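You operate a simulated robot arm through the tools that you are given. There is no shell and no other tool. Be economical: measure what you need, move in short steps, check, and stop when the job is done.

Carry out the task below with a simulated robot arm. There is one attempt and no reset: what you move stays moved.

Task
Take the hub cap and leave it on the stand shelf. Then put the red peg on the gold plate. Then fetch the oily bracket and set it on the pink trolley. Then take the flag pin and put it on the cream narrow tape. Then take the short pad and leave it on the teal bench. Then take the yellow tab patch on the pink trolley and put it away on the steel bench shelf. Then pull the slim drawer open. Do these in the order given.

It is judged by the outcome, as a careful person would: the job done as asked, and still so three seconds after it is handed in. It fails if anything else is knocked over, pushed out of place, dropped, spilled or broken. A push-on lid holds only when it is set on centred and level and pressed home; a screw cap is set on level and turned clockwise until tight.

Robot
A 7-joint arm with a two-finger parallel gripper on a trunk, on a base that drives. Base frame: it is fixed to the floor where the robot stands at the start and does not move with it; the origin is under the middle of the robot, x ahead of it, y to its left, z up. Readings come in m, rad, newtons and seconds.
With the tool pointing down near the work surface it reaches from about 0.46 to 0.92 m from the robot's upright axis, wherever it stands. Its first joint turns from -2.007 to 2.007 rad. Places, roughly: flag pin (5x3x8 cm) [-4.4, -8.4, 1]; gold plate (11x9x1 cm) [1.4, 0.9, 0.8]; hub cap (7x7x5 cm) [0.6, -0.1, 0.5]; narrow tape (12x12x3 cm) [-4.4, -5.1, 0.9]; oily bracket (9x8x5 cm) [-4.7, 1.4, 0.9]; pink trolley [-4.6, -2.3, 0.8]; red peg (3x3x7 cm) [0.5, 0.7, 0.9]; short pad (11x9x5 cm) [-4.5, -2.1, 0.8]; slim drawer [-2.8, -4, 0.8]; stand shelf [3.3, -2.1, 0.4]; steel bench shelf [3.5, -7.4, 0.2]; teal bench [-4.6, 1, 0.8]; yellow tab patch (8x10x4 cm) [-4.6, -2.8, 0.8]. Payload 3.91 kg.
The tool frame sits at the grasp point between the pads (the TCP): z along the fingers, y along the line on which they close. The tips reach 0.03 m beyond it. Largest opening 0.11 m; finger width 0.02, thickness 0.01; the body of the gripper, 0.048 by 0.112 m, starts 0.055 m behind the TCP.
Orientation is that of the tool frame in the base frame, as [roll, pitch, yaw] about the fixed x, y, z axes, in that order (R = Rz(yaw) Ry(pitch) Rx(roll)). With the fingers straight down and closing along the base's y, the tool's x points along the base's -x, its y along +y and its z along -z.

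Tools
- The arm moves only by the tool servo_tool. Its argument "rows" is a list that holds one entry, the list of rows, each a list of 7 numbers: the shift along the tool's x, y, z in units of 50 mm (1.0 is 50 mm), then the turn, a rotation vector about the tool's x, y, z in units of 8 degrees (1.0 is 8 degrees), then the gripper command, from -1 (shut) to 1 (fully open), values between in proportion. In form: [[[dx, dy, dz, ax, ay, az, gripper], ...]]. A call has 1 to 8 rows; each row shifts and turns the commanded pose from where the row before left it, along the tool's axes as they then stand. A call with a number of a shift or a turn outside -1 to 1 is refused whole. Each row takes 0.2 s and may step no farther than 0.05 m and 0.15 rad from the row before; otherwise, or with a gripper value out of range, the whole call is refused. Where a pose cannot be reached the arm comes as near as it can. A force on the tool above 40 N (or 10 N above the force at the start of the call, whichever is more), or a blocked arm, ends the call early, and 0.2 s more pass. Each finger travels about 0.153 m/s and halts on what it meets, pressing with about 26 N; the grip force reading is that of the motor and also rises with nothing between the fingers. The clock runs only during rows and for 0.2 s after the last one: add rows that do not move to give the fingers time. It gives the time, the measured TCP pose, the force on the tool (base axes), the opening and the grip force at its end, in the units of the frame above (readings bear some noise), with the torque about the TCP (base axes, N m) and any sound that the robot's microphone picked up, and new pictures: "show" is both (left out), scene, wrist or none.
- Cameras (640 x 400 px; columns grow to the right, rows downward): "scene" is now at [0.2304, 0.2198, 1.1432]; the picture's right is [0.18, -0.98, 0.00], its down [-0.52, -0.09, -0.85] and it looks along [0.83, 0.15, -0.53] (base axes); focal length 247 px, centre (320, 200). "wrist" rides on the gripper at [0.072, 0.017, -0.103] in the tool frame; the picture's right is [-0.23, 0.97, 0.00], its down [-0.76, -0.18, -0.62] and it looks along [-0.61, -0.14, 0.78] (tool axes); focal length 222 px, centre (320, 200). There is no depth. A picture from a camera that has moved, and an enlarged one, comes with that camera's place and axes in the base frame and with its lens.
- slide_trunk(by): slides the trunk up (or, below 0, down) by that many m; the arm and the scene camera ride with it, the base frame stays. It gives what a move gives, with no picture.
- drive_base(legs): drives the robot by 1 to 6 legs, each [ahead, left, turn to the left] in m, m and rad, along the robot's own axes; the way and the turn of a leg run together, so that a leg with both is an arc; at most 1.5 m and 3.142 rad a leg. The arm and the cameras ride along, it lands a little off, and it stops where it bumps. It gives what a move gives, and a new picture of the scene camera.
- turn_head(pan, tilt): turns the head with the scene camera to pan (to the left, within 1.396 rad either way) and tilt (down, from -0.506 to 1.204), counted from straight ahead of the robot. It gives what a move gives, and a new picture of the scene camera.
- zoom(camera, box): a new picture of the part [left, top, right, bottom] of that camera's present view, enlarged. No time passes.
- sign_off(): hands the job in; it is judged then, once.

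Work in short steps. Places have to be worked out from the pictures, the camera data and where the tool is seen: move nearer, look again, correct. Check each grasp and each placing, and mend what went wrong. You have 196 turns and 260 pictures in all, those below and enlarged ones among them. Open the gripper and draw the arm clear of the work before you hand the job in, unless the task says otherwise; then end with one line.

The tools are called after "Emit:" as name(argument=value, ...) on one line, values as JSON. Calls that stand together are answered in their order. servo_tool: Moves the arm, as the interface text tells. Its arguments: {"type":"object","properties":{"rows":{"type":"array","items":{"type":"array","items":{"type":"array","items":{"type":"number"}}}},"show":{"type":"string","enum":["both","scene","wrist","none"]}},"required":["rows"]} The other tools are called the same way: slide_trunk (by) slides the trunk up or down; drive_base (legs) drives the base; turn_head (pan, tilt) turns the head that bears the scene camera; zoom (camera, box) takes an enlarged picture of a part of a camera's view; sign_off () hands the job in.

At the start:

```text
time_s: 0.0
tcp_pos: [0.467, 0.1217, 1.0301]
tcp_rot: [-3.141, 0.0, 3.141]
wrist_force: [-0.3, 0.5, 0.2]
wrist_torque: [-0.02, -0.03, 0.02]
width: 0.1102
finger_force: 0.1
trunk travel left (down, up): [-0.475, 0.515]
robot x, y, heading: [0.0003, 0.0013, -0.001]
head pan, tilt: [0.178, 0.559]
```

scene: 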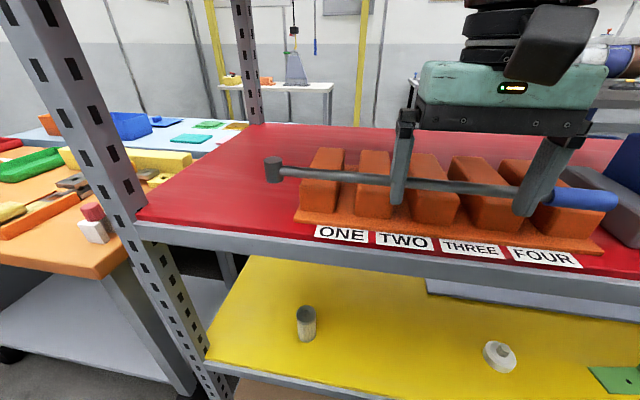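
wrist: 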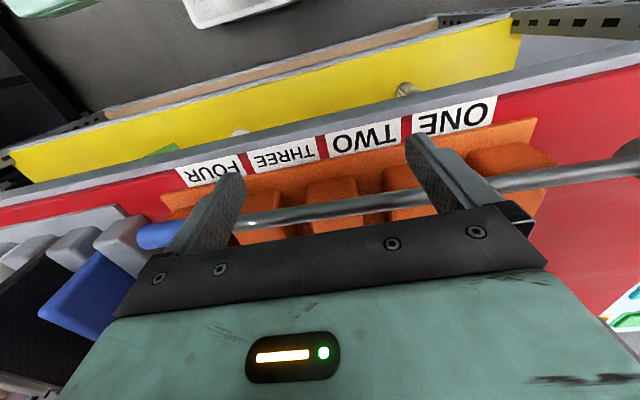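

I'll look around first to learn the surroundings before moving.

Emit:
turn_head(pan=1.39, tilt=0.35)

Emit:
turn_head(pan=-1.39, tilt=0.35)

Emit:
turn_head(pan=-0.25, tilt=0.8)

```text
time_s: 1.4
tcp_pos: [0.4667, 0.1214, 1.0289]
tcp_rot: [3.141, -0.001, -3.14]
wrist_force: [0.0, -0.2, -0.2]
wrist_torque: [0.02, -0.01, -0.03]
width: 0.1098
finger_force: 0.1
trunk travel left (down, up): [-0.475, 0.515]
robot x, y, heading: [-0.003, -0.0009, -0.001]
head pan, tilt: [1.389, 0.351]
camera scene: at [0.1591, 0.2954, 1.1622], right [0.98, -0.18, 0.0], down [-0.06, -0.34, -0.94], along [0.17, 0.92, -0.34], focal length 247 px, centre (320, 200)
```

scene: 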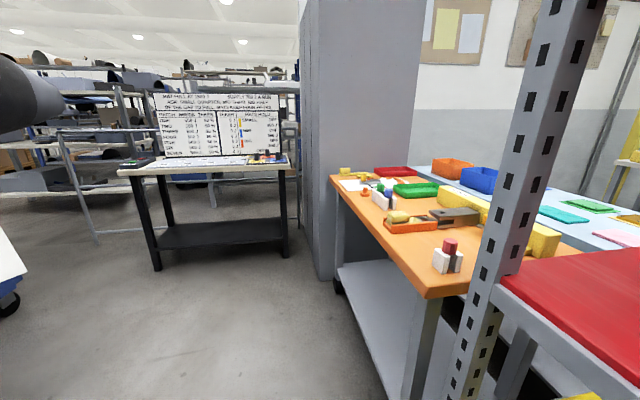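

```text
time_s: 3.9
tcp_pos: [0.4667, 0.1211, 1.0298]
tcp_rot: [-3.141, 0.001, -3.141]
wrist_force: [0.1, 0.2, -0.9]
wrist_torque: [0.01, -0.01, -0.05]
width: 0.1101
finger_force: 0.0
trunk travel left (down, up): [-0.475, 0.515]
robot x, y, heading: [0.0009, -0.0017, -0.001]
head pan, tilt: [-1.389, 0.351]
camera scene: at [0.1591, 0.1123, 1.1622], right [-0.98, -0.18, 0.0], down [-0.06, 0.34, -0.94], along [0.17, -0.92, -0.34], focal length 247 px, centre (320, 200)
```

scene: 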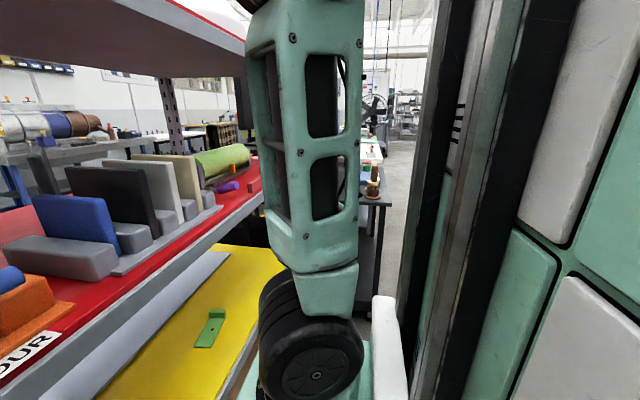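

```text
time_s: 5.2
tcp_pos: [0.4656, 0.1202, 1.0285]
tcp_rot: [-3.141, 0.001, 3.141]
wrist_force: [-0.2, 0.1, -0.7]
wrist_torque: [0.0, -0.02, -0.02]
width: 0.1103
finger_force: 0.0
trunk travel left (down, up): [-0.475, 0.515]
robot x, y, heading: [0.0005, -0.0016, 0.005]
head pan, tilt: [-0.25, 0.799]
camera scene: at [0.2204, 0.1839, 1.1226], right [-0.25, -0.97, 0.0], down [-0.69, 0.18, -0.7], along [0.68, -0.17, -0.72], focal length 247 px, centre (320, 200)
```

scene: 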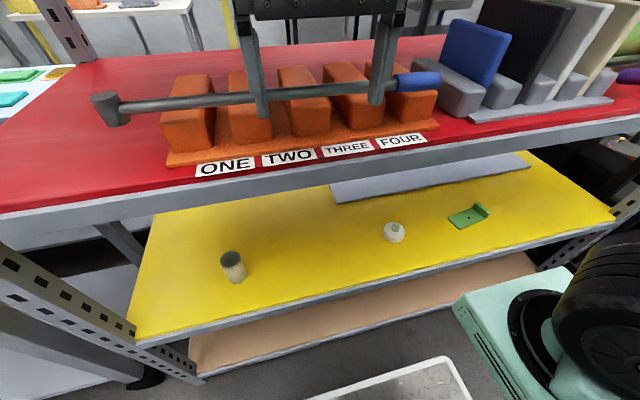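

The hub cap is the white disc on the yellow shelf near (0.61, -0.15, 0.5), about 12 cm in from the edge. I'll zoom on it, back off a bit, and lower the trunk so I can reach in under the red board.

Emit:
zoom(camera="scene", box=[340, 180, 500, 280])

Emit:
drive_base(legs=[[-0.2, 0, 0]])

Emit:
slide_trunk(by=-0.38)

```text
4.00 times, centred on (420, 230) of scene
camera zoom: at [0.2204, 0.1839, 1.1226], right [-0.25, -0.97, 0.0], down [-0.69, 0.18, -0.7], along [0.68, -0.17, -0.72], focal length 988 px, centre (-80, 80)
```

zoom: 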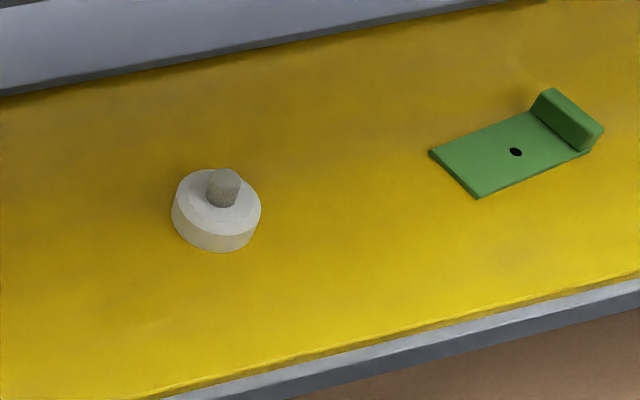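

```text
time_s: 6.8
tcp_pos: [0.2669, 0.1218, 1.0288]
tcp_rot: [-3.141, 0.0, -3.139]
wrist_force: [1.1, 0.2, 0.8]
wrist_torque: [-0.02, 0.02, 0.02]
width: 0.11
finger_force: 0.2
trunk travel left (down, up): [-0.475, 0.515]
robot x, y, heading: [-0.1965, -0.0004, -0.0]
head pan, tilt: [-0.25, 0.799]
camera scene: at [0.0215, 0.1841, 1.1225], right [-0.25, -0.97, 0.0], down [-0.69, 0.18, -0.7], along [0.68, -0.17, -0.72], focal length 247 px, centre (320, 200)
```

scene: 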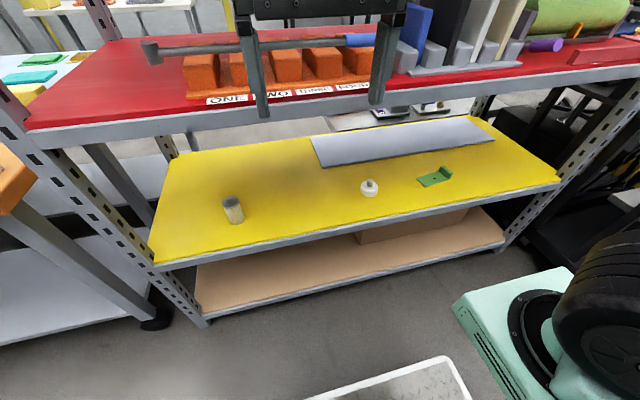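

```text
time_s: 10.5
tcp_pos: [0.2667, 0.12, 0.65]
tcp_rot: [-3.141, 0.0, -3.137]
wrist_force: [0.3, 0.2, -0.8]
wrist_torque: [0.01, 0.0, 0.01]
width: 0.1099
finger_force: 0.2
trunk travel left (down, up): [-0.095, 0.895]
robot x, y, heading: [-0.1989, 0.0024, 0.003]
head pan, tilt: [-0.25, 0.799]
```

Triangulating gives the cap centre at about (0.60, -0.142) on a shelf near z 0.49. I'll tilt the tool so it points forward and 40° down.

Emit:
servo_tool(rows=[[[0, 0, 0, 0, -1, 0, 1], [0, 0, 0, 0, -1, 0, 1], [0, 0, 0, 0, -1, 0, 1], [0, 0, 0, 0, -1, 0, 1], [0, 0, 0, 0, -1, 0, 1], [0, 0, 0, 0, -1, 0, 1], [0, 0, 0, 0, -0.25, 0, 1], [0, 0, 0, 0, 0, 0, 1]]])

```text
time_s: 12.3
tcp_pos: [0.2695, 0.1235, 0.6461]
tcp_rot: [-3.128, 0.866, -3.135]
wrist_force: [0.4, -0.4, 0.0]
wrist_torque: [0.04, -0.01, 0.06]
width: 0.11
finger_force: 0.1
trunk travel left (down, up): [-0.095, 0.895]
robot x, y, heading: [-0.1992, -0.0016, 0.001]
head pan, tilt: [-0.25, 0.799]
camera scene: at [0.0221, 0.1873, 0.7407], right [-0.25, -0.97, 0.01], down [-0.7, 0.17, -0.7], along [0.68, -0.18, -0.72], focal length 247 px, centre (320, 200)
camera wrist: at [0.1445, 0.1405, 0.6566], right [0.15, 0.97, 0.17], down [0.02, -0.17, 0.99], along [0.99, -0.14, -0.04], focal length 222 px, centre (320, 200)
```

scene: 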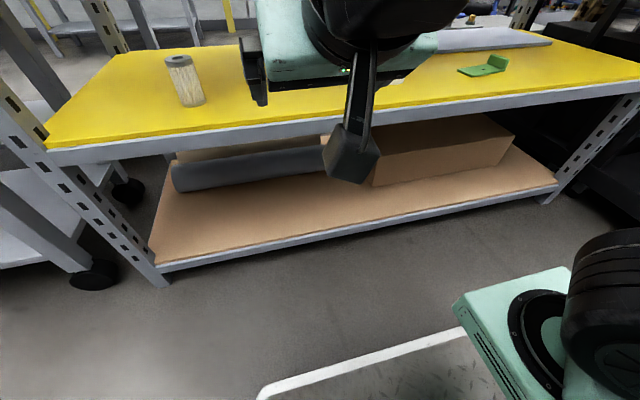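
wrist: 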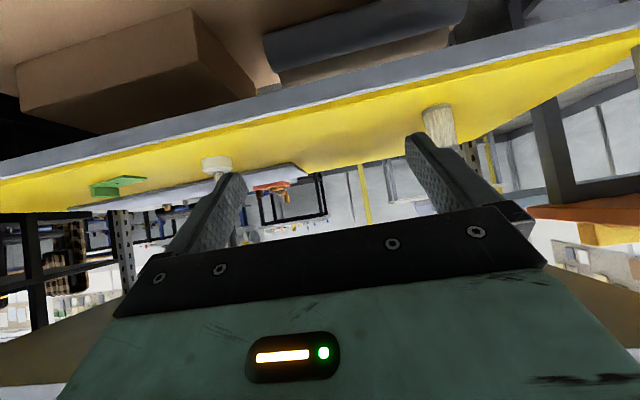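

The wrist view confirms the cap at (0.60, -0.143, 0.515). I'll line up in y in front of the shelf.

Emit:
servo_tool(rows=[[[-0.131, -0.759, 0.449, 0, 0, 0, 1], [-0.131, -0.759, 0.449, 0, 0, 0, 1], [-0.131, -0.759, 0.449, 0, 0, 0, 1], [-0.131, -0.759, 0.449, 0, 0, 0, 1], [-0.131, -0.759, 0.449, 0, 0, 0, 1], [-0.131, -0.759, 0.449, 0, 0, 0, 1], [-0.131, -0.759, 0.449, 0, 0, 0, 1], [0, 0, 0, 0, 0, 0, 1]]])

```text
time_s: 14.1
tcp_pos: [0.4176, -0.1164, 0.5603]
tcp_rot: [3.141, 0.874, -3.141]
wrist_force: [-0.4, 0.2, 0.3]
wrist_torque: [0.01, -0.02, -0.02]
width: 0.11
finger_force: 0.2
out of reach, approached as far as the arm can: row 1, 2, 3
trunk travel left (down, up): [-0.095, 0.895]
robot x, y, heading: [-0.1991, 0.0003, 0.005]
head pan, tilt: [-0.25, 0.799]
camera scene: at [0.0215, 0.1841, 0.7425], right [-0.25, -0.97, 0.0], down [-0.69, 0.18, -0.7], along [0.68, -0.17, -0.72], focal length 247 px, centre (320, 200)
camera wrist: at [0.2926, -0.1001, 0.5723], right [0.15, 0.97, 0.17], down [0.01, -0.18, 0.98], along [0.99, -0.14, -0.04], focal length 222 px, centre (320, 200)
```

scene: 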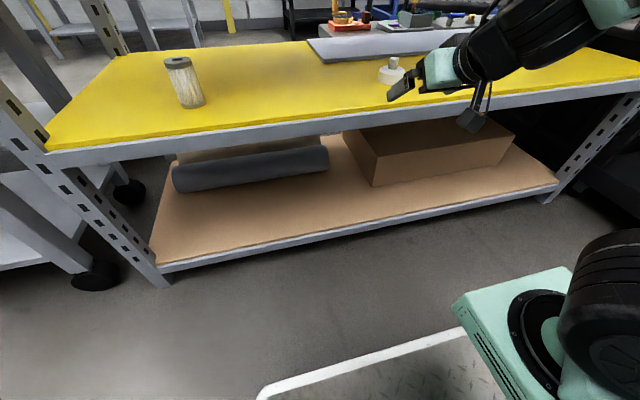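
wrist: 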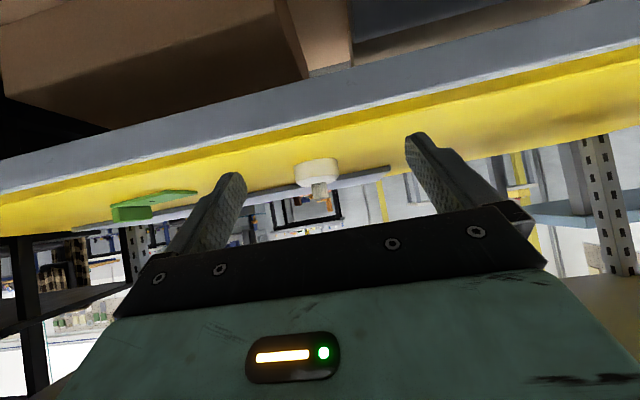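

The cap is centred ahead at (0.60, -0.142), with its body spanning about z 0.505–0.535. I'll correct y and move in to straddle it.

Emit:
servo_tool(rows=[[[0, -0.512, 0, 0, 0, 0, 1], [-0.382, 0, 0.643, 0, 0, 0, 1], [-0.382, 0, 0.643, 0, 0, 0, 1], [-0.382, 0, 0.643, 0, 0, 0, 1], [-0.382, 0, 0.643, 0, 0, 0, 1], [-0.382, 0, 0.643, 0, 0, 0, 1], [0, 0, 0, 0, 0, 0, 1]]])

```text
time_s: 15.7
tcp_pos: [0.5439, -0.1558, 0.5711]
tcp_rot: [3.141, 0.874, -3.14]
wrist_force: [0.5, -0.5, -0.6]
wrist_torque: [-0.01, 0.03, 0.01]
width: 0.1099
finger_force: 0.1
out of reach, approached as far as the arm can: row 4, 5, 6
trunk travel left (down, up): [-0.095, 0.895]
robot x, y, heading: [-0.1995, 0.0013, 0.002]
head pan, tilt: [-0.25, 0.799]
camera scene: at [0.0215, 0.1841, 0.7425], right [-0.25, -0.97, 0.0], down [-0.69, 0.18, -0.7], along [0.68, -0.17, -0.72], focal length 247 px, centre (320, 200)
camera wrist: at [0.4183, -0.1397, 0.5823], right [0.14, 0.97, 0.17], down [0.01, -0.18, 0.98], along [0.99, -0.14, -0.04], focal length 222 px, centre (320, 200)
```

scene: 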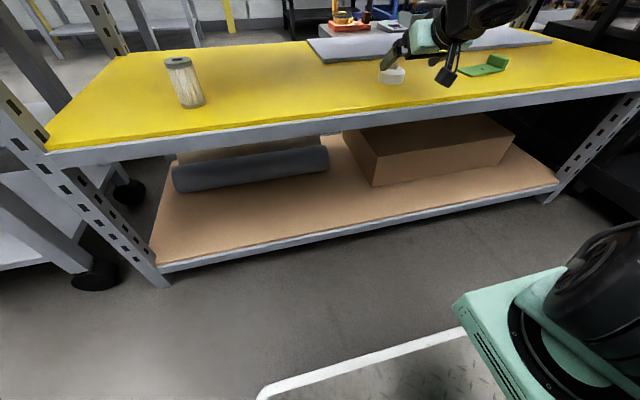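
wrist: 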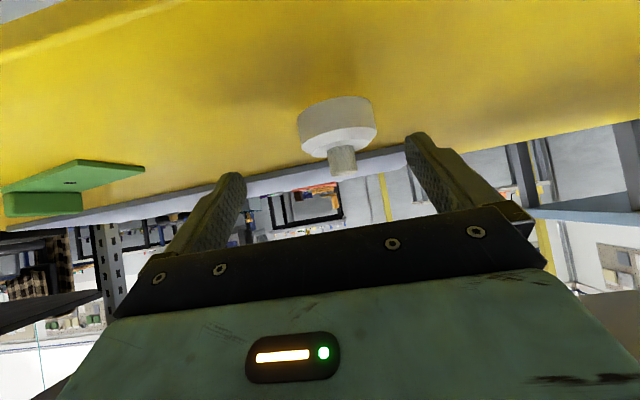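

Reach ran out at x 0.544. I'll retract 10 cm, drive the base forward 12 cm, and then advance again.

Emit:
servo_tool(rows=[[[0.643, 0.14, -0.767, 0, 0, 0, 1], [0.643, 0.14, -0.767, 0, 0, 0, 1], [0, 0, 0, 0, 0, 0, 1]]], show="none")

Emit:
drive_base(legs=[[0.12, 0, 0]])

```text
refused: row 1 steps farther than a row can; nothing moved
```

```text
time_s: 16.9
tcp_pos: [0.6577, -0.1575, 0.5715]
tcp_rot: [3.14, 0.872, -3.141]
wrist_force: [-0.1, -0.8, 0.3]
wrist_torque: [0.01, 0.0, 0.02]
width: 0.1101
finger_force: 0.0
trunk travel left (down, up): [-0.095, 0.895]
robot x, y, heading: [-0.0847, 0.0012, 0.001]
head pan, tilt: [-0.25, 0.799]
camera scene: at [0.1368, 0.1841, 0.7425], right [-0.25, -0.97, 0.0], down [-0.69, 0.18, -0.7], along [0.68, -0.17, -0.72], focal length 247 px, centre (320, 200)
```

scene: 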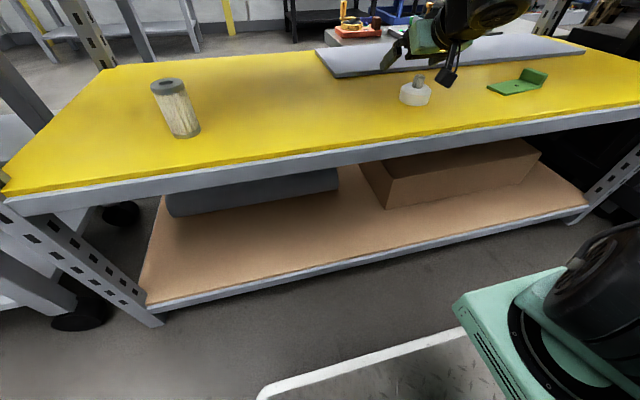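

The retract was refused (step too large), but the drive still ran. The cap looks undisturbed, with the gripper above and around it. I'll pull back now in smaller steps.

Emit:
servo_tool(rows=[[[0.377, 0.1, -0.553, 0, 0, 0, 1], [0.377, 0.1, -0.553, 0, 0, 0, 1], [0.377, 0.1, -0.553, 0, 0, 0, 1], [0, 0, 0, 0, 0, 0, 1]]], show="wrist")

```text
time_s: 17.9
tcp_pos: [0.558, -0.1432, 0.5825]
tcp_rot: [-3.141, 0.872, -3.141]
wrist_force: [1.1, -0.2, 0.6]
wrist_torque: [0.01, 0.01, -0.04]
width: 0.11
finger_force: 0.0
trunk travel left (down, up): [-0.095, 0.895]
robot x, y, heading: [-0.0848, 0.001, 0.0]
head pan, tilt: [-0.25, 0.799]
camera wrist: at [0.4315, -0.1266, 0.5934], right [0.15, 0.97, 0.17], down [0.01, -0.18, 0.98], along [0.99, -0.14, -0.04], focal length 222 px, centre (320, 200)
```

wrist: 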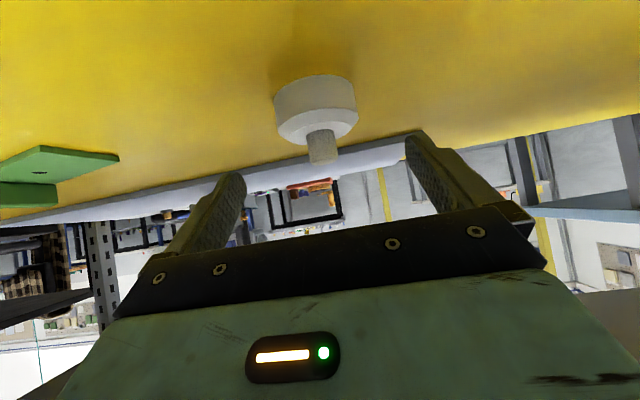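

The cap centre reads (0.60, -0.141), with its base near z 0.507. I'll descend to straddle the body, close, and check.

Emit:
servo_tool(rows=[[[0.15, 0.02, 0.544, 0, 0, 0, 1], [0.15, 0.02, 0.544, 0, 0, 0, 1], [0, 0, 0, 0, 0, 0, 1]]])

```text
time_s: 18.7
tcp_pos: [0.5884, -0.1417, 0.5386]
tcp_rot: [-3.142, 0.872, -3.139]
wrist_force: [0.4, 0.3, 0.6]
wrist_torque: [0.01, -0.03, 0.0]
width: 0.11
finger_force: 0.1
trunk travel left (down, up): [-0.095, 0.895]
robot x, y, heading: [-0.0826, 0.0017, 0.001]
head pan, tilt: [-0.25, 0.799]
camera scene: at [0.1368, 0.1841, 0.7425], right [-0.25, -0.97, 0.0], down [-0.69, 0.18, -0.7], along [0.68, -0.17, -0.72], focal length 247 px, centre (320, 200)
camera wrist: at [0.4622, -0.125, 0.5484], right [0.14, 0.97, 0.17], down [0.01, -0.18, 0.98], along [0.99, -0.14, -0.04], focal length 222 px, centre (320, 200)
```

scene: 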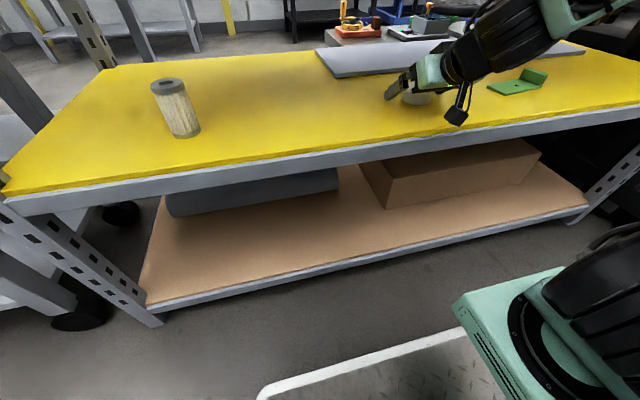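
wrist: 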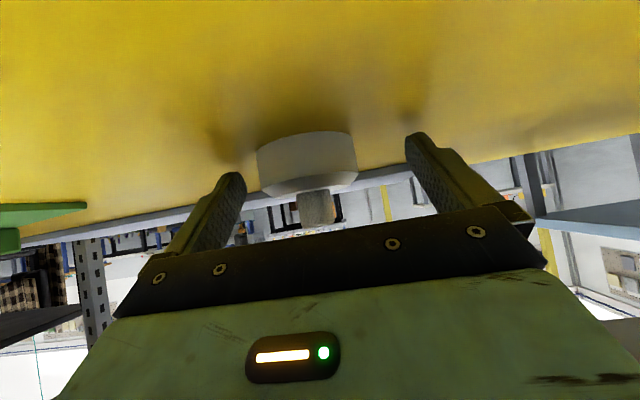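

The fingers straddle the cap. I'll close.

Emit:
servo_tool(rows=[[[0, -0.08, 0.08, 0, 0, 0, 0.5], [0, 0, 0, 0, 0, 0, -0.3], [0, 0, 0, 0, 0, 0, -1], [0, 0, 0, 0, 0, 0, -1], [0, 0, 0, 0, 0, 0, -1]]], show="wrist")

```text
time_s: 19.9
tcp_pos: [0.593, -0.1431, 0.5367]
tcp_rot: [-3.141, 0.875, -3.138]
wrist_force: [4.0, 10.0, 22.5]
wrist_torque: [0.66, -0.35, 0.08]
width: 0.062
finger_force: 26.1
trunk travel left (down, up): [-0.095, 0.895]
robot x, y, heading: [-0.0815, 0.0002, 0.004]
head pan, tilt: [-0.25, 0.799]
camera wrist: at [0.4675, -0.1275, 0.5469], right [0.14, 0.97, 0.17], down [0.01, -0.18, 0.98], along [0.99, -0.14, -0.03], focal length 222 px, centre (320, 200)
```

wrist: 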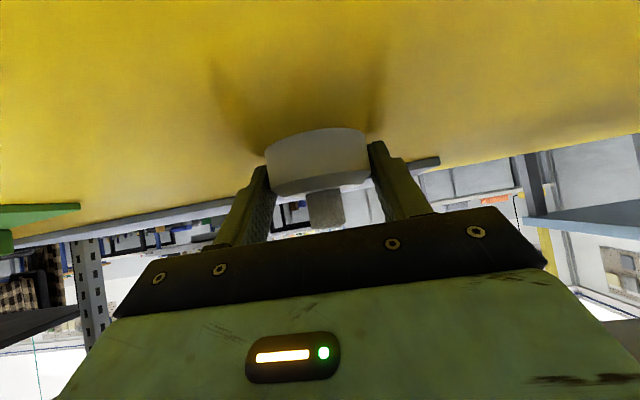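

Gripped at 62 mm. I'll lift straight up a few centimetres and check.

Emit:
servo_tool(rows=[[[-0.3, 0, -0.26, 0, 0, 0, -1], [-0.3, 0, -0.26, 0, 0, 0, -1], [-0.3, 0, -0.26, 0, 0, 0, -1], [0, 0, 0, 0, 0, 0, -1]]], show="wrist")

```text
time_s: 20.9
tcp_pos: [0.593, -0.1425, 0.593]
tcp_rot: [-3.141, 0.872, -3.14]
wrist_force: [0.2, 0.0, -1.5]
wrist_torque: [-0.01, 0.01, -0.03]
width: 0.0616
finger_force: 26.1
trunk travel left (down, up): [-0.095, 0.895]
robot x, y, heading: [-0.082, -0.0028, -0.001]
head pan, tilt: [-0.25, 0.799]
camera wrist: at [0.4669, -0.1262, 0.6035], right [0.14, 0.97, 0.17], down [0.01, -0.18, 0.98], along [0.99, -0.14, -0.04], focal length 222 px, centre (320, 200)
```

wrist: 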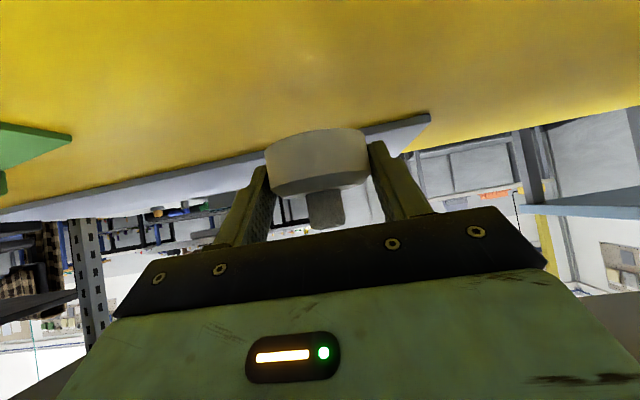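

The cap is held. I'll retract out of the shelf.

Emit:
servo_tool(rows=[[[0.536, 0, -0.639, 0, 0, 0, -1], [0.536, 0, -0.639, 0, 0, 0, -1], [0.536, 0, -0.639, 0, 0, 0, -1], [0.536, 0, -0.639, 0, 0, 0, -1], [0.536, 0, -0.639, 0, 0, 0, -1], [0, 0, 0, 0, 0, 0, -1]]], show="none")

Emit:
drive_base(legs=[[-0.5, 0, 0]])

Emit:
turn_head(pan=-0.9, tilt=0.2)

```text
time_s: 22.3
tcp_pos: [0.5031, -0.1419, 0.5752]
tcp_rot: [3.141, 0.871, -3.14]
wrist_force: [-0.2, -0.5, -1.6]
wrist_torque: [-0.03, 0.02, 0.01]
width: 0.0616
finger_force: 26.3
out of reach, approached as far as the arm can: row 2, 3, 4, 5
trunk travel left (down, up): [-0.095, 0.895]
robot x, y, heading: [-0.0807, 0.0003, -0.004]
head pan, tilt: [-0.25, 0.799]
```

```text
time_s: 24.7
tcp_pos: [0.1465, -0.1412, 0.5752]
tcp_rot: [3.142, 0.872, -3.141]
wrist_force: [0.2, -0.3, -1.1]
wrist_torque: [-0.03, 0.01, 0.04]
width: 0.0614
finger_force: 26.1
trunk travel left (down, up): [-0.095, 0.895]
robot x, y, heading: [-0.4402, -0.002, 0.002]
head pan, tilt: [-0.25, 0.799]
stopped in leg 1: the robot was blocked; the commanded pose is now the measured one
camera scene: at [-0.2202, 0.1851, 0.7426], right [-0.25, -0.97, 0.0], down [-0.69, 0.18, -0.7], along [0.68, -0.17, -0.72], focal length 247 px, centre (320, 200)
```

scene: 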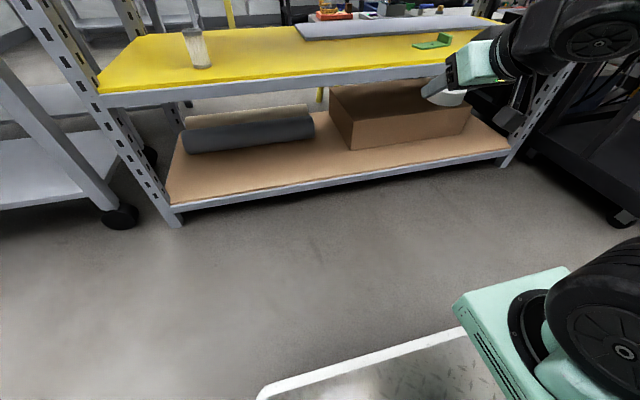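

```text
time_s: 25.7
tcp_pos: [0.1463, -0.1412, 0.5761]
tcp_rot: [3.141, 0.872, -3.14]
wrist_force: [0.9, -0.1, -0.9]
wrist_torque: [0.02, 0.01, -0.01]
width: 0.0617
finger_force: 25.9
trunk travel left (down, up): [-0.095, 0.895]
robot x, y, heading: [-0.4419, 0.0008, -0.003]
head pan, tilt: [-0.901, 0.201]
camera scene: at [-0.2403, 0.132, 0.7961], right [-0.78, -0.62, 0.0], down [-0.12, 0.16, -0.98], along [0.61, -0.77, -0.2], focal length 247 px, centre (320, 200)
```

scene: 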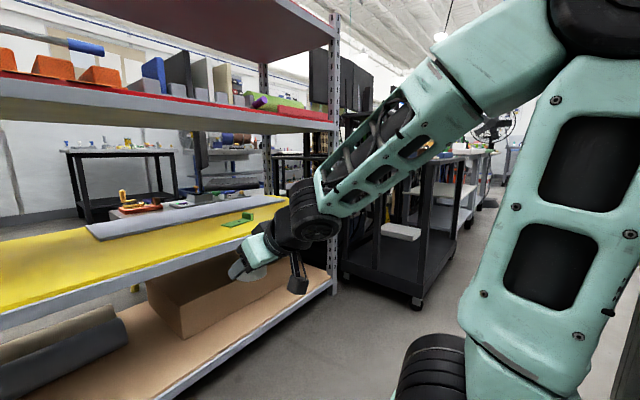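

Something behind blocked the base at x −0.44. I'll nudge forward, raise the trunk for a better view, then survey.

Emit:
drive_base(legs=[[0.04, 0, 0]])

Emit:
slide_trunk(by=0.5)

Emit:
servo_tool(rows=[[[0, 0.9, 0, 0, 0, 0, -1], [0, 0.9, 0, 0, 0, 0, -1], [0, 0.9, 0, 0, 0, 0, -1], [0, 0.9, 0, 0, 0, 0, -1], [0, 0.9, 0, 0, 0, 0, -1], [0, 0.9, 0, 0, 0, 0, -1], [0, 0, 0, 0, 0, 0, -1]]], show="none")

Emit:
turn_head(pan=-1.2, tilt=0.45)

Emit:
turn_head(pan=1.39, tilt=0.45)

```text
time_s: 26.6
tcp_pos: [0.1837, -0.1419, 0.576]
tcp_rot: [-3.141, 0.873, -3.14]
wrist_force: [0.0, 0.1, -1.3]
wrist_torque: [0.02, 0.02, 0.0]
width: 0.0618
finger_force: 26.2
trunk travel left (down, up): [-0.095, 0.895]
robot x, y, heading: [-0.4046, 0.001, 0.005]
head pan, tilt: [-0.901, 0.201]
camera scene: at [-0.2017, 0.132, 0.7962], right [-0.78, -0.62, 0.0], down [-0.12, 0.16, -0.98], along [0.61, -0.77, -0.2], focal length 247 px, centre (320, 200)
```

scene: 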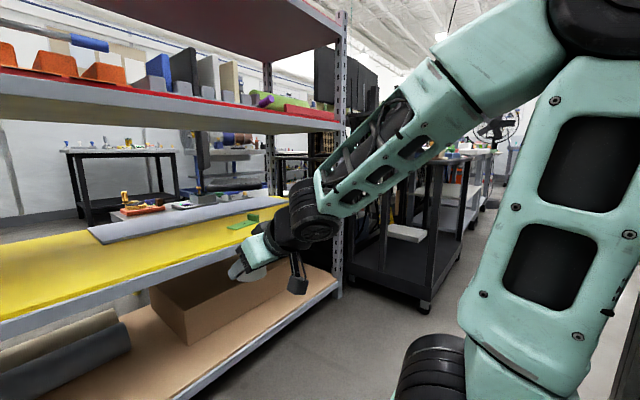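

```text
refused: 0.5 is not a number from -0.4 to 0.4
```

```text
time_s: 28.2
tcp_pos: [0.1793, 0.1291, 0.5778]
tcp_rot: [3.141, 0.872, -3.141]
wrist_force: [-0.1, 0.0, -0.2]
wrist_torque: [0.03, -0.01, -0.01]
width: 0.0615
finger_force: 25.8
trunk travel left (down, up): [-0.095, 0.895]
robot x, y, heading: [-0.4017, 0.0031, -0.0]
head pan, tilt: [-0.901, 0.201]
```

```text
time_s: 29.0
tcp_pos: [0.1807, 0.1292, 0.5774]
tcp_rot: [-3.141, 0.87, -3.139]
wrist_force: [0.3, -0.4, -1.0]
wrist_torque: [0.0, -0.02, 0.0]
width: 0.0616
finger_force: 25.8
trunk travel left (down, up): [-0.095, 0.895]
robot x, y, heading: [-0.4022, 0.0025, 0.004]
head pan, tilt: [-1.201, 0.45]
camera scene: at [-0.2263, 0.1194, 0.773], right [-0.93, -0.36, 0.0], down [-0.16, 0.4, -0.9], along [0.33, -0.84, -0.43], focal length 247 px, centre (320, 200)
```

scene: 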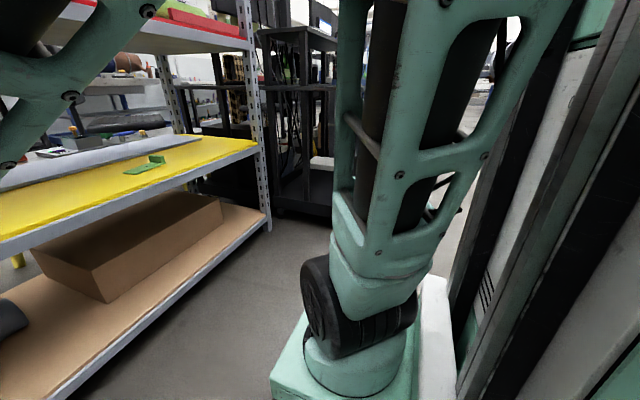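

```text
time_s: 31.3
tcp_pos: [0.1801, 0.1287, 0.5771]
tcp_rot: [-3.141, 0.872, -3.14]
wrist_force: [0.5, -0.7, -1.5]
wrist_torque: [-0.02, -0.01, 0.01]
width: 0.0618
finger_force: 26.1
trunk travel left (down, up): [-0.095, 0.895]
robot x, y, heading: [-0.4056, -0.001, 0.002]
head pan, tilt: [1.389, 0.45]
camera scene: at [-0.2431, 0.2954, 0.773], right [0.98, -0.18, 0.0], down [-0.08, -0.43, -0.9], along [0.16, 0.89, -0.44], focal length 247 px, centre (320, 200)
```

scene: 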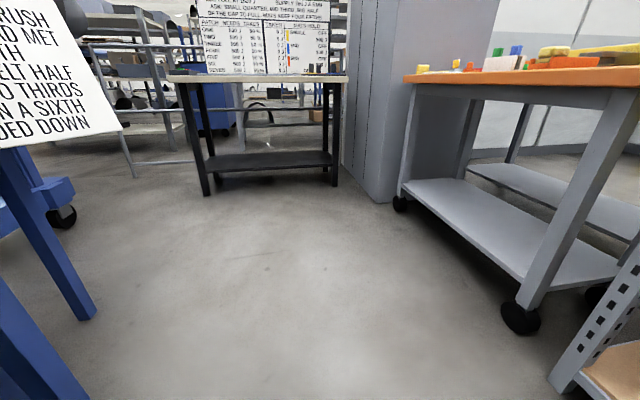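

The arm is now out of the way, and an easel stands behind-left. I'll raise the trunk, move forward 12 cm, and turn right to look down the aisle.

Emit:
slide_trunk(by=0.38)

Emit:
turn_head(pan=0, tilt=0.35)

Emit:
drive_base(legs=[[0.12, 0, 0], [0, 0, -1.5]])

```text
time_s: 35.0
tcp_pos: [0.18, 0.1295, 0.9592]
tcp_rot: [3.141, 0.873, -3.14]
wrist_force: [-0.3, 0.1, -0.8]
wrist_torque: [0.01, -0.02, 0.02]
width: 0.0615
finger_force: 25.6
trunk travel left (down, up): [-0.475, 0.515]
robot x, y, heading: [-0.3997, -0.0014, 0.005]
head pan, tilt: [1.389, 0.45]
```

```text
time_s: 36.5
tcp_pos: [0.1796, 0.1289, 0.9587]
tcp_rot: [-3.141, 0.872, -3.141]
wrist_force: [0.2, -0.2, -1.1]
wrist_torque: [0.03, 0.0, 0.01]
width: 0.0615
finger_force: 26.1
trunk travel left (down, up): [-0.475, 0.515]
robot x, y, heading: [-0.401, 0.0031, -0.001]
head pan, tilt: [0.0, 0.351]
camera scene: at [-0.1665, 0.2052, 1.1622], right [0.0, -1.0, 0.0], down [-0.34, 0.0, -0.94], along [0.94, 0.0, -0.34], focal length 247 px, centre (320, 200)
```

scene: 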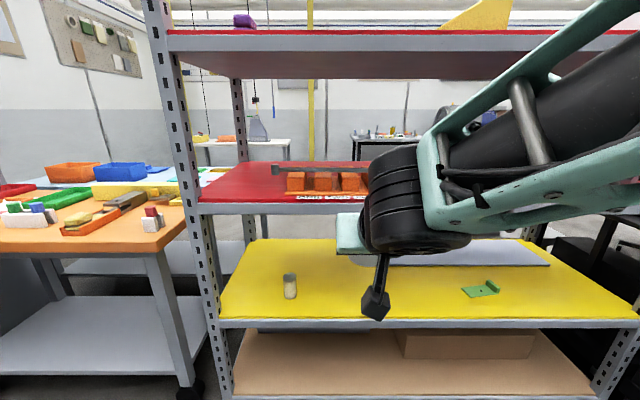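

```text
time_s: 41.4
tcp_pos: [-0.1139, -0.5691, 0.9584]
tcp_rot: [3.141, 0.873, 1.645]
wrist_force: [-0.2, -0.2, -1.3]
wrist_torque: [-0.01, -0.02, -0.01]
width: 0.0618
finger_force: 25.9
trunk travel left (down, up): [-0.475, 0.515]
robot x, y, heading: [-0.2811, 0.0019, -1.495]
head pan, tilt: [0.0, 0.351]
camera scene: at [-0.0629, -0.2192, 1.1622], right [-1.0, -0.07, 0.0], down [-0.03, 0.34, -0.94], along [0.07, -0.94, -0.34], focal length 247 px, centre (320, 200)
```

scene: 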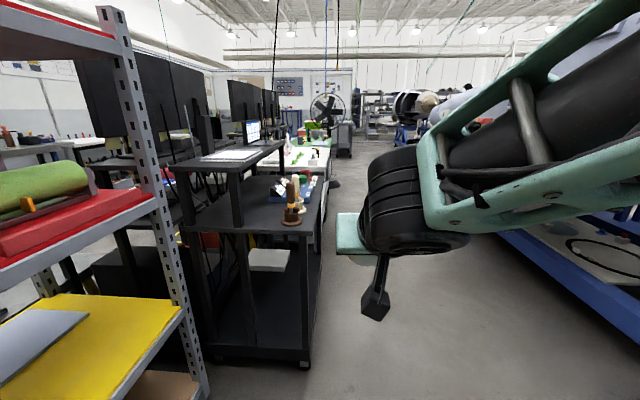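

The aisle to −y is clear, between the black desks (x≈0.1) and the blue bench (x≈−1). I'll centre in the aisle and drive along it.

Emit:
drive_base(legs=[[0, -0.17, -0.075], [1.3, 0, 0]])

Emit:
turn_head(pan=0.7, tilt=0.35)

```text
time_s: 49.2
tcp_pos: [-0.2877, -1.9418, 0.9591]
tcp_rot: [3.141, 0.872, 1.604]
wrist_force: [0.5, 0.5, -1.3]
wrist_torque: [0.01, 0.0, -0.01]
width: 0.0614
finger_force: 26.3
trunk travel left (down, up): [-0.475, 0.515]
robot x, y, heading: [-0.4339, -1.3652, -1.539]
head pan, tilt: [0.0, 0.351]
camera scene: at [-0.2216, -1.5935, 1.1622], right [-1.0, -0.03, 0.0], down [-0.01, 0.34, -0.94], along [0.03, -0.94, -0.34], focal length 247 px, centre (320, 200)
```

scene: 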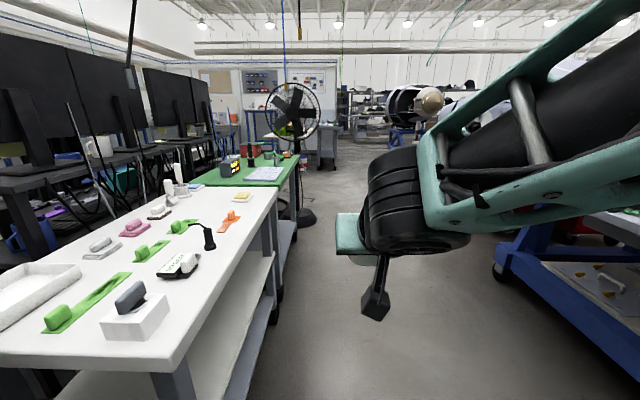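

```text
time_s: 50.3
tcp_pos: [-0.2873, -1.9411, 0.9594]
tcp_rot: [-3.141, 0.871, 1.604]
wrist_force: [0.2, 0.4, -1.4]
wrist_torque: [0.04, -0.01, 0.0]
width: 0.0617
finger_force: 25.9
trunk travel left (down, up): [-0.475, 0.515]
robot x, y, heading: [-0.4384, -1.3655, -1.539]
head pan, tilt: [0.7, 0.351]
camera scene: at [-0.1624, -1.5697, 1.1622], right [-0.74, -0.67, 0.0], down [-0.23, 0.26, -0.94], along [0.63, -0.7, -0.34], focal length 247 px, centre (320, 200)
```

scene: 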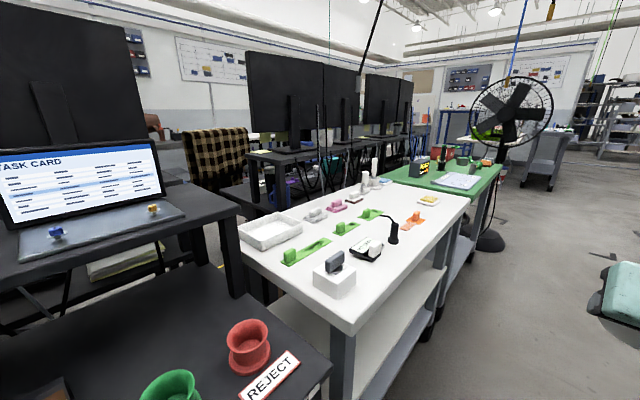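

The tables continue to about y −3.6, with a fan at about (0, −4.2). I'll carry on down the aisle and look again.

Emit:
drive_base(legs=[[1.4, -0.1, -0.03], [0.3, 0, 0]])

Emit:
turn_head(pan=0.9, tilt=0.4)

Emit:
turn_head(pan=0.1, tilt=0.4)

```text
time_s: 58.8
tcp_pos: [-0.4166, -3.6073, 0.9589]
tcp_rot: [-3.141, 0.874, 1.546]
wrist_force: [0.3, 0.5, -1.7]
wrist_torque: [0.01, 0.01, -0.01]
width: 0.0615
finger_force: 25.6
trunk travel left (down, up): [-0.475, 0.515]
robot x, y, heading: [-0.5312, -3.0223, -1.595]
head pan, tilt: [0.7, 0.351]
camera scene: at [-0.2702, -3.2444, 1.1622], right [-0.78, -0.62, 0.0], down [-0.21, 0.27, -0.94], along [0.59, -0.73, -0.34], focal length 247 px, centre (320, 200)
```

scene: 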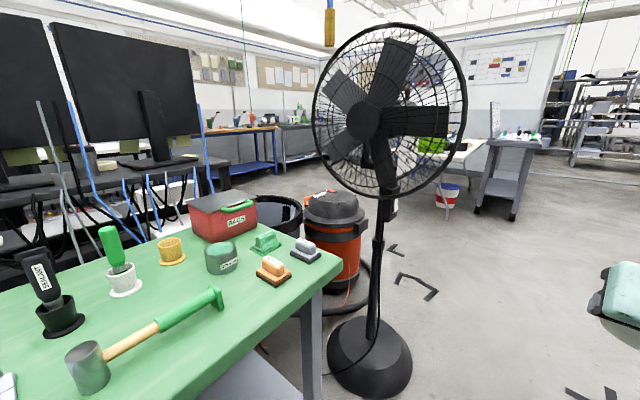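

```text
time_s: 59.5
tcp_pos: [-0.4165, -3.6086, 0.9571]
tcp_rot: [-3.141, 0.873, 1.546]
wrist_force: [-1.6, 0.6, -1.3]
wrist_torque: [0.02, 0.01, -0.03]
width: 0.0618
finger_force: 26.1
trunk travel left (down, up): [-0.475, 0.515]
robot x, y, heading: [-0.5293, -3.0246, -1.598]
head pan, tilt: [0.901, 0.4]
camera scene: at [-0.2573, -3.2311, 1.1576], right [-0.64, -0.77, 0.0], down [-0.3, 0.25, -0.92], along [0.71, -0.59, -0.39], focal length 247 px, centre (320, 200)
```

scene: 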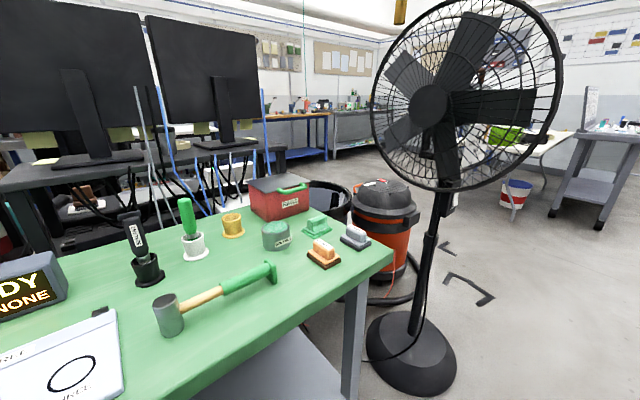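

```text
time_s: 60.6
tcp_pos: [-0.417, -3.6071, 0.9579]
tcp_rot: [-3.141, 0.874, 1.546]
wrist_force: [0.7, 0.8, -0.8]
wrist_torque: [-0.01, 0.04, -0.03]
width: 0.0617
finger_force: 26.1
trunk travel left (down, up): [-0.475, 0.515]
robot x, y, heading: [-0.5278, -3.0216, -1.595]
head pan, tilt: [0.099, 0.4]
camera scene: at [-0.3214, -3.2641, 1.1576], right [-1.0, -0.08, 0.0], down [-0.03, 0.39, -0.92], along [0.07, -0.92, -0.39], focal length 247 px, centre (320, 200)
```

scene: 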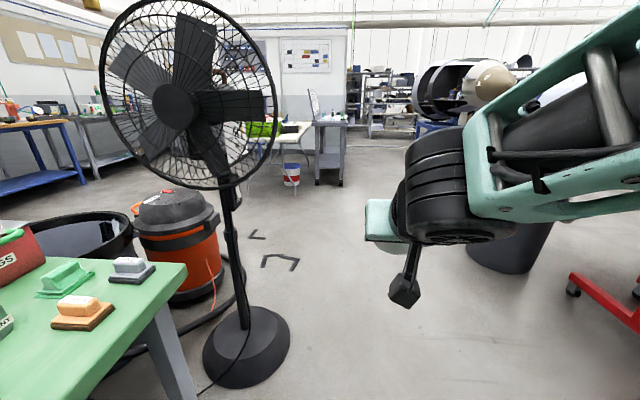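

The fan base is at about (0.09, −4.07), with clear floor beyond y −4.8. I'll drive to y≈−5.0, turn to face +x, and look.

Emit:
drive_base(legs=[[1.4, 0, 0.02], [0.65, 0, 0], [0, 0, 1.57]])

Emit:
turn_head(pan=0.6, tilt=0.35)

```text
time_s: 74.7
tcp_pos: [0.0156, -4.9948, 0.9575]
tcp_rot: [3.141, 0.873, 3.099]
wrist_force: [-0.8, -0.1, -1.4]
wrist_torque: [-0.01, -0.01, 0.01]
width: 0.0617
finger_force: 25.6
trunk travel left (down, up): [-0.475, 0.515]
robot x, y, heading: [-0.5686, -5.0979, -0.043]
head pan, tilt: [0.099, 0.4]
camera scene: at [-0.3279, -4.894, 1.1576], right [0.05, -1.0, 0.0], down [-0.39, -0.02, -0.92], along [0.92, 0.05, -0.39], focal length 247 px, centre (320, 200)
```

scene: 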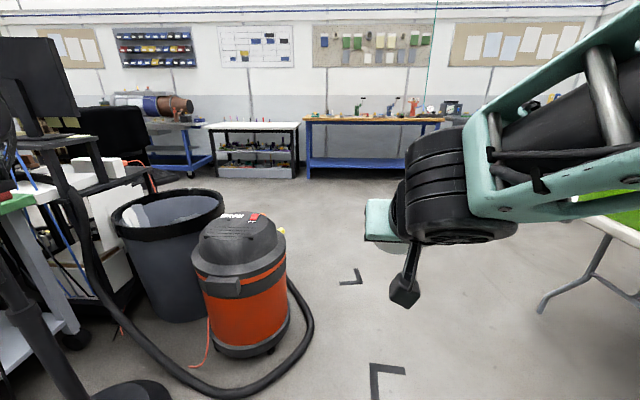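

```text
time_s: 75.6
tcp_pos: [0.0169, -4.994, 0.9585]
tcp_rot: [-3.141, 0.874, 3.097]
wrist_force: [-0.2, 0.2, -1.3]
wrist_torque: [-0.02, 0.01, -0.01]
width: 0.0617
finger_force: 25.5
trunk travel left (down, up): [-0.475, 0.515]
robot x, y, heading: [-0.5728, -5.0936, -0.045]
head pan, tilt: [0.6, 0.351]
camera scene: at [-0.3412, -4.85, 1.1622], right [0.53, -0.85, 0.0], down [-0.29, -0.18, -0.94], along [0.8, 0.49, -0.34], focal length 247 px, centre (320, 200)
```

scene: 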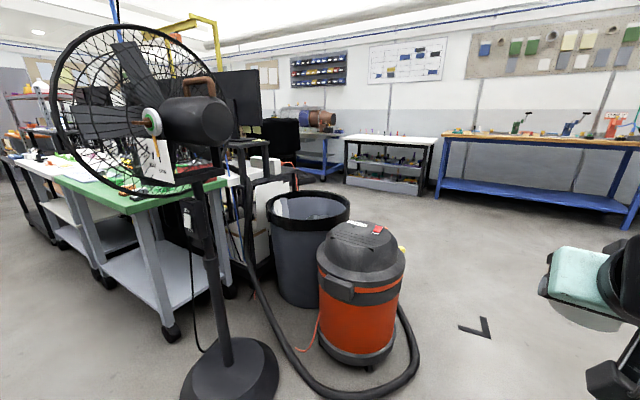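

The stand with the rolls, blue legs and lower shelf along the wall near (3.3, −2.1) matches the target. I'll slip between the vacuum hose and folding table at y≈−5.35, then look.

Emit:
drive_base(legs=[[0, -0.25, 0.045], [1.5, 0, 0], [0.9, 0, 0], [0, 0, 0.9]])

Emit:
turn_head(pan=0.1, tilt=0.4)

```text
time_s: 91.2
tcp_pos: [2.0872, -4.7111, 0.9581]
tcp_rot: [3.141, 0.87, -2.204]
wrist_force: [0.4, 0.1, -1.2]
wrist_torque: [-0.03, -0.01, 0.02]
width: 0.0615
finger_force: 26.1
trunk travel left (down, up): [-0.475, 0.515]
robot x, y, heading: [1.8443, -5.2548, 0.936]
head pan, tilt: [0.6, 0.351]
camera scene: at [1.7683, -4.9278, 1.1622], right [1.0, -0.03, 0.0], down [-0.01, -0.34, -0.94], along [0.03, 0.94, -0.34], focal length 247 px, centre (320, 200)
```

scene: 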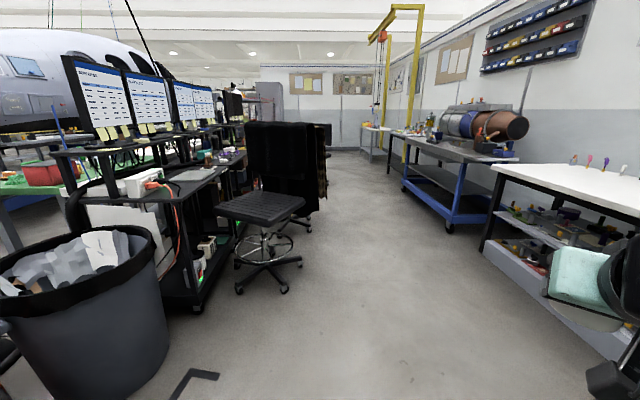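

```text
time_s: 92.1
tcp_pos: [2.087, -4.7108, 0.9585]
tcp_rot: [-3.141, 0.871, -2.205]
wrist_force: [-0.1, 0.1, -1.0]
wrist_torque: [-0.04, 0.0, -0.02]
width: 0.0615
finger_force: 25.8
trunk travel left (down, up): [-0.475, 0.515]
robot x, y, heading: [1.8437, -5.258, 0.941]
head pan, tilt: [0.099, 0.4]
camera scene: at [1.8123, -4.9411, 1.1576], right [0.86, -0.51, 0.0], down [-0.2, -0.34, -0.92], along [0.47, 0.79, -0.39], focal length 247 px, centre (320, 200)
```

scene: 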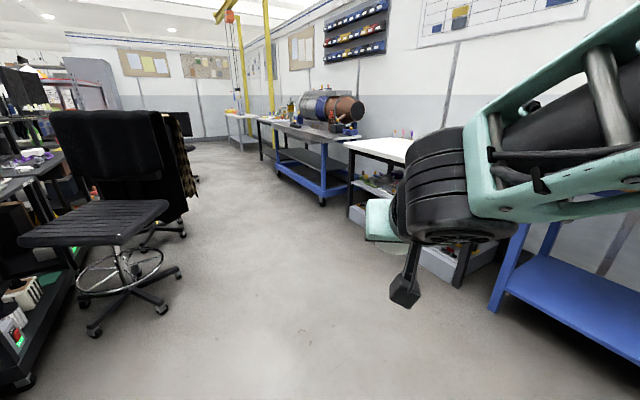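

The stand is at x≈3.2 with its front facing the aisle, y from about −2.6 to −1.2. I'll drive up the aisle to about (2.3, −2.3), keeping clear of the chairs.

Emit:
drive_base(legs=[[0, 0, 0.265], [1.28, 0, 0], [0, 0, 0.365], [1.4, 0, 0]])

Emit:
turn_head(pan=-0.5, tilt=0.5)

```text
time_s: 107.0
tcp_pos: [2.1932, -2.0904, 0.9576]
tcp_rot: [-3.141, 0.872, -1.598]
wrist_force: [-0.2, -0.5, -1.3]
wrist_torque: [-0.02, -0.02, -0.02]
width: 0.0617
finger_force: 25.8
trunk travel left (down, up): [-0.475, 0.515]
robot x, y, heading: [2.3064, -2.6749, 1.547]
head pan, tilt: [0.099, 0.4]
camera scene: at [2.0984, -2.4371, 1.1576], right [1.0, 0.07, 0.0], down [0.03, -0.39, -0.92], along [-0.07, 0.92, -0.39], focal length 247 px, centre (320, 200)
```

scene: 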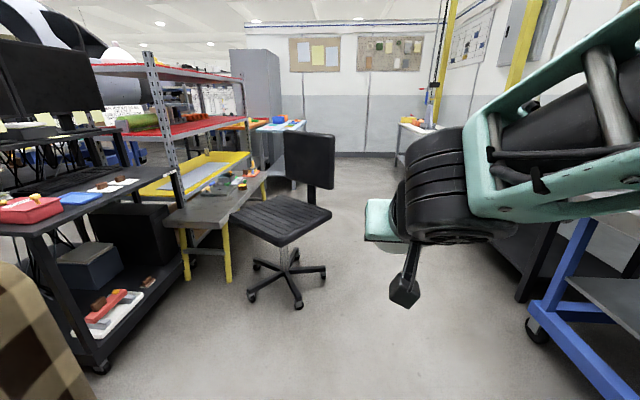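

```text
time_s: 108.0
tcp_pos: [2.1931, -2.0907, 0.958]
tcp_rot: [3.141, 0.87, -1.598]
wrist_force: [-0.2, 0.1, -0.5]
wrist_torque: [-0.02, 0.02, 0.0]
width: 0.0617
finger_force: 26.1
trunk travel left (down, up): [-0.475, 0.515]
robot x, y, heading: [2.3058, -2.6768, 1.539]
head pan, tilt: [-0.499, 0.499]
camera scene: at [2.1507, -2.4507, 1.1485], right [0.87, -0.5, 0.0], down [-0.24, -0.41, -0.88], along [0.44, 0.76, -0.48], focal length 247 px, centre (320, 200)
```

scene: 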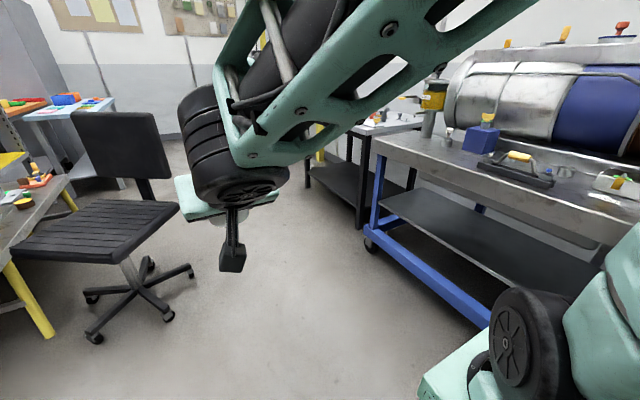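

The shelf front edge is near x 3.1 at z≈0.4. I'll turn to face it, strafe to y≈−2.05, and check the view.

Emit:
drive_base(legs=[[0, 0, -1.54], [0, 0.6, 0]])

Emit:
turn_head(pan=0.0, tilt=0.7)

```text
time_s: 115.2
tcp_pos: [2.8872, -1.9546, 0.958]
tcp_rot: [3.14, 0.871, 3.141]
wrist_force: [-1.2, 0.5, -0.3]
wrist_torque: [0.03, 0.04, 0.0]
width: 0.0615
finger_force: 26.2
trunk travel left (down, up): [-0.475, 0.515]
robot x, y, heading: [2.3045, -2.0821, -0.005]
head pan, tilt: [-0.499, 0.499]
camera scene: at [2.5279, -1.9221, 1.1485], right [-0.48, -0.88, 0.0], down [-0.42, 0.23, -0.88], along [0.77, -0.42, -0.48], focal length 247 px, centre (320, 200)
```

scene: 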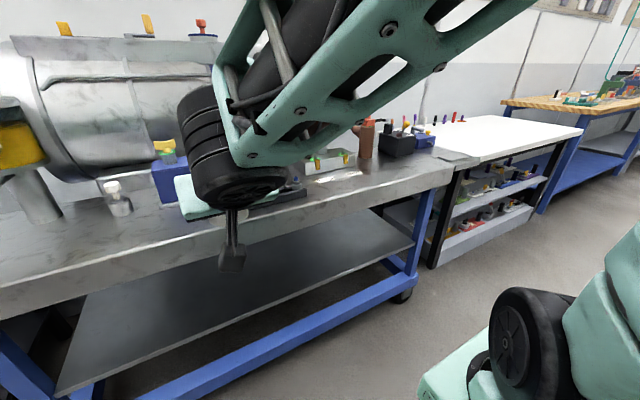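

```text
time_s: 116.1
tcp_pos: [2.8876, -1.9544, 0.9585]
tcp_rot: [3.14, 0.873, 3.141]
wrist_force: [0.5, 0.5, -1.1]
wrist_torque: [-0.03, 0.0, 0.01]
width: 0.0615
finger_force: 25.6
trunk travel left (down, up): [-0.475, 0.515]
robot x, y, heading: [2.3067, -2.0802, -0.003]
head pan, tilt: [0.0, 0.7]
camera scene: at [2.533, -1.8786, 1.1308], right [0.0, -1.0, 0.0], down [-0.64, 0.0, -0.77], along [0.77, 0.0, -0.64], focal length 247 px, centre (320, 200)
```

scene: 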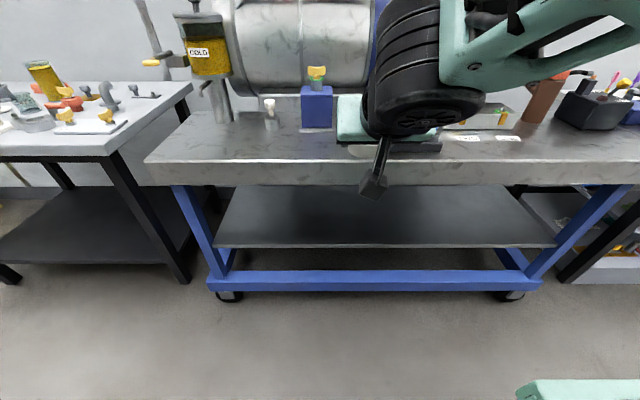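

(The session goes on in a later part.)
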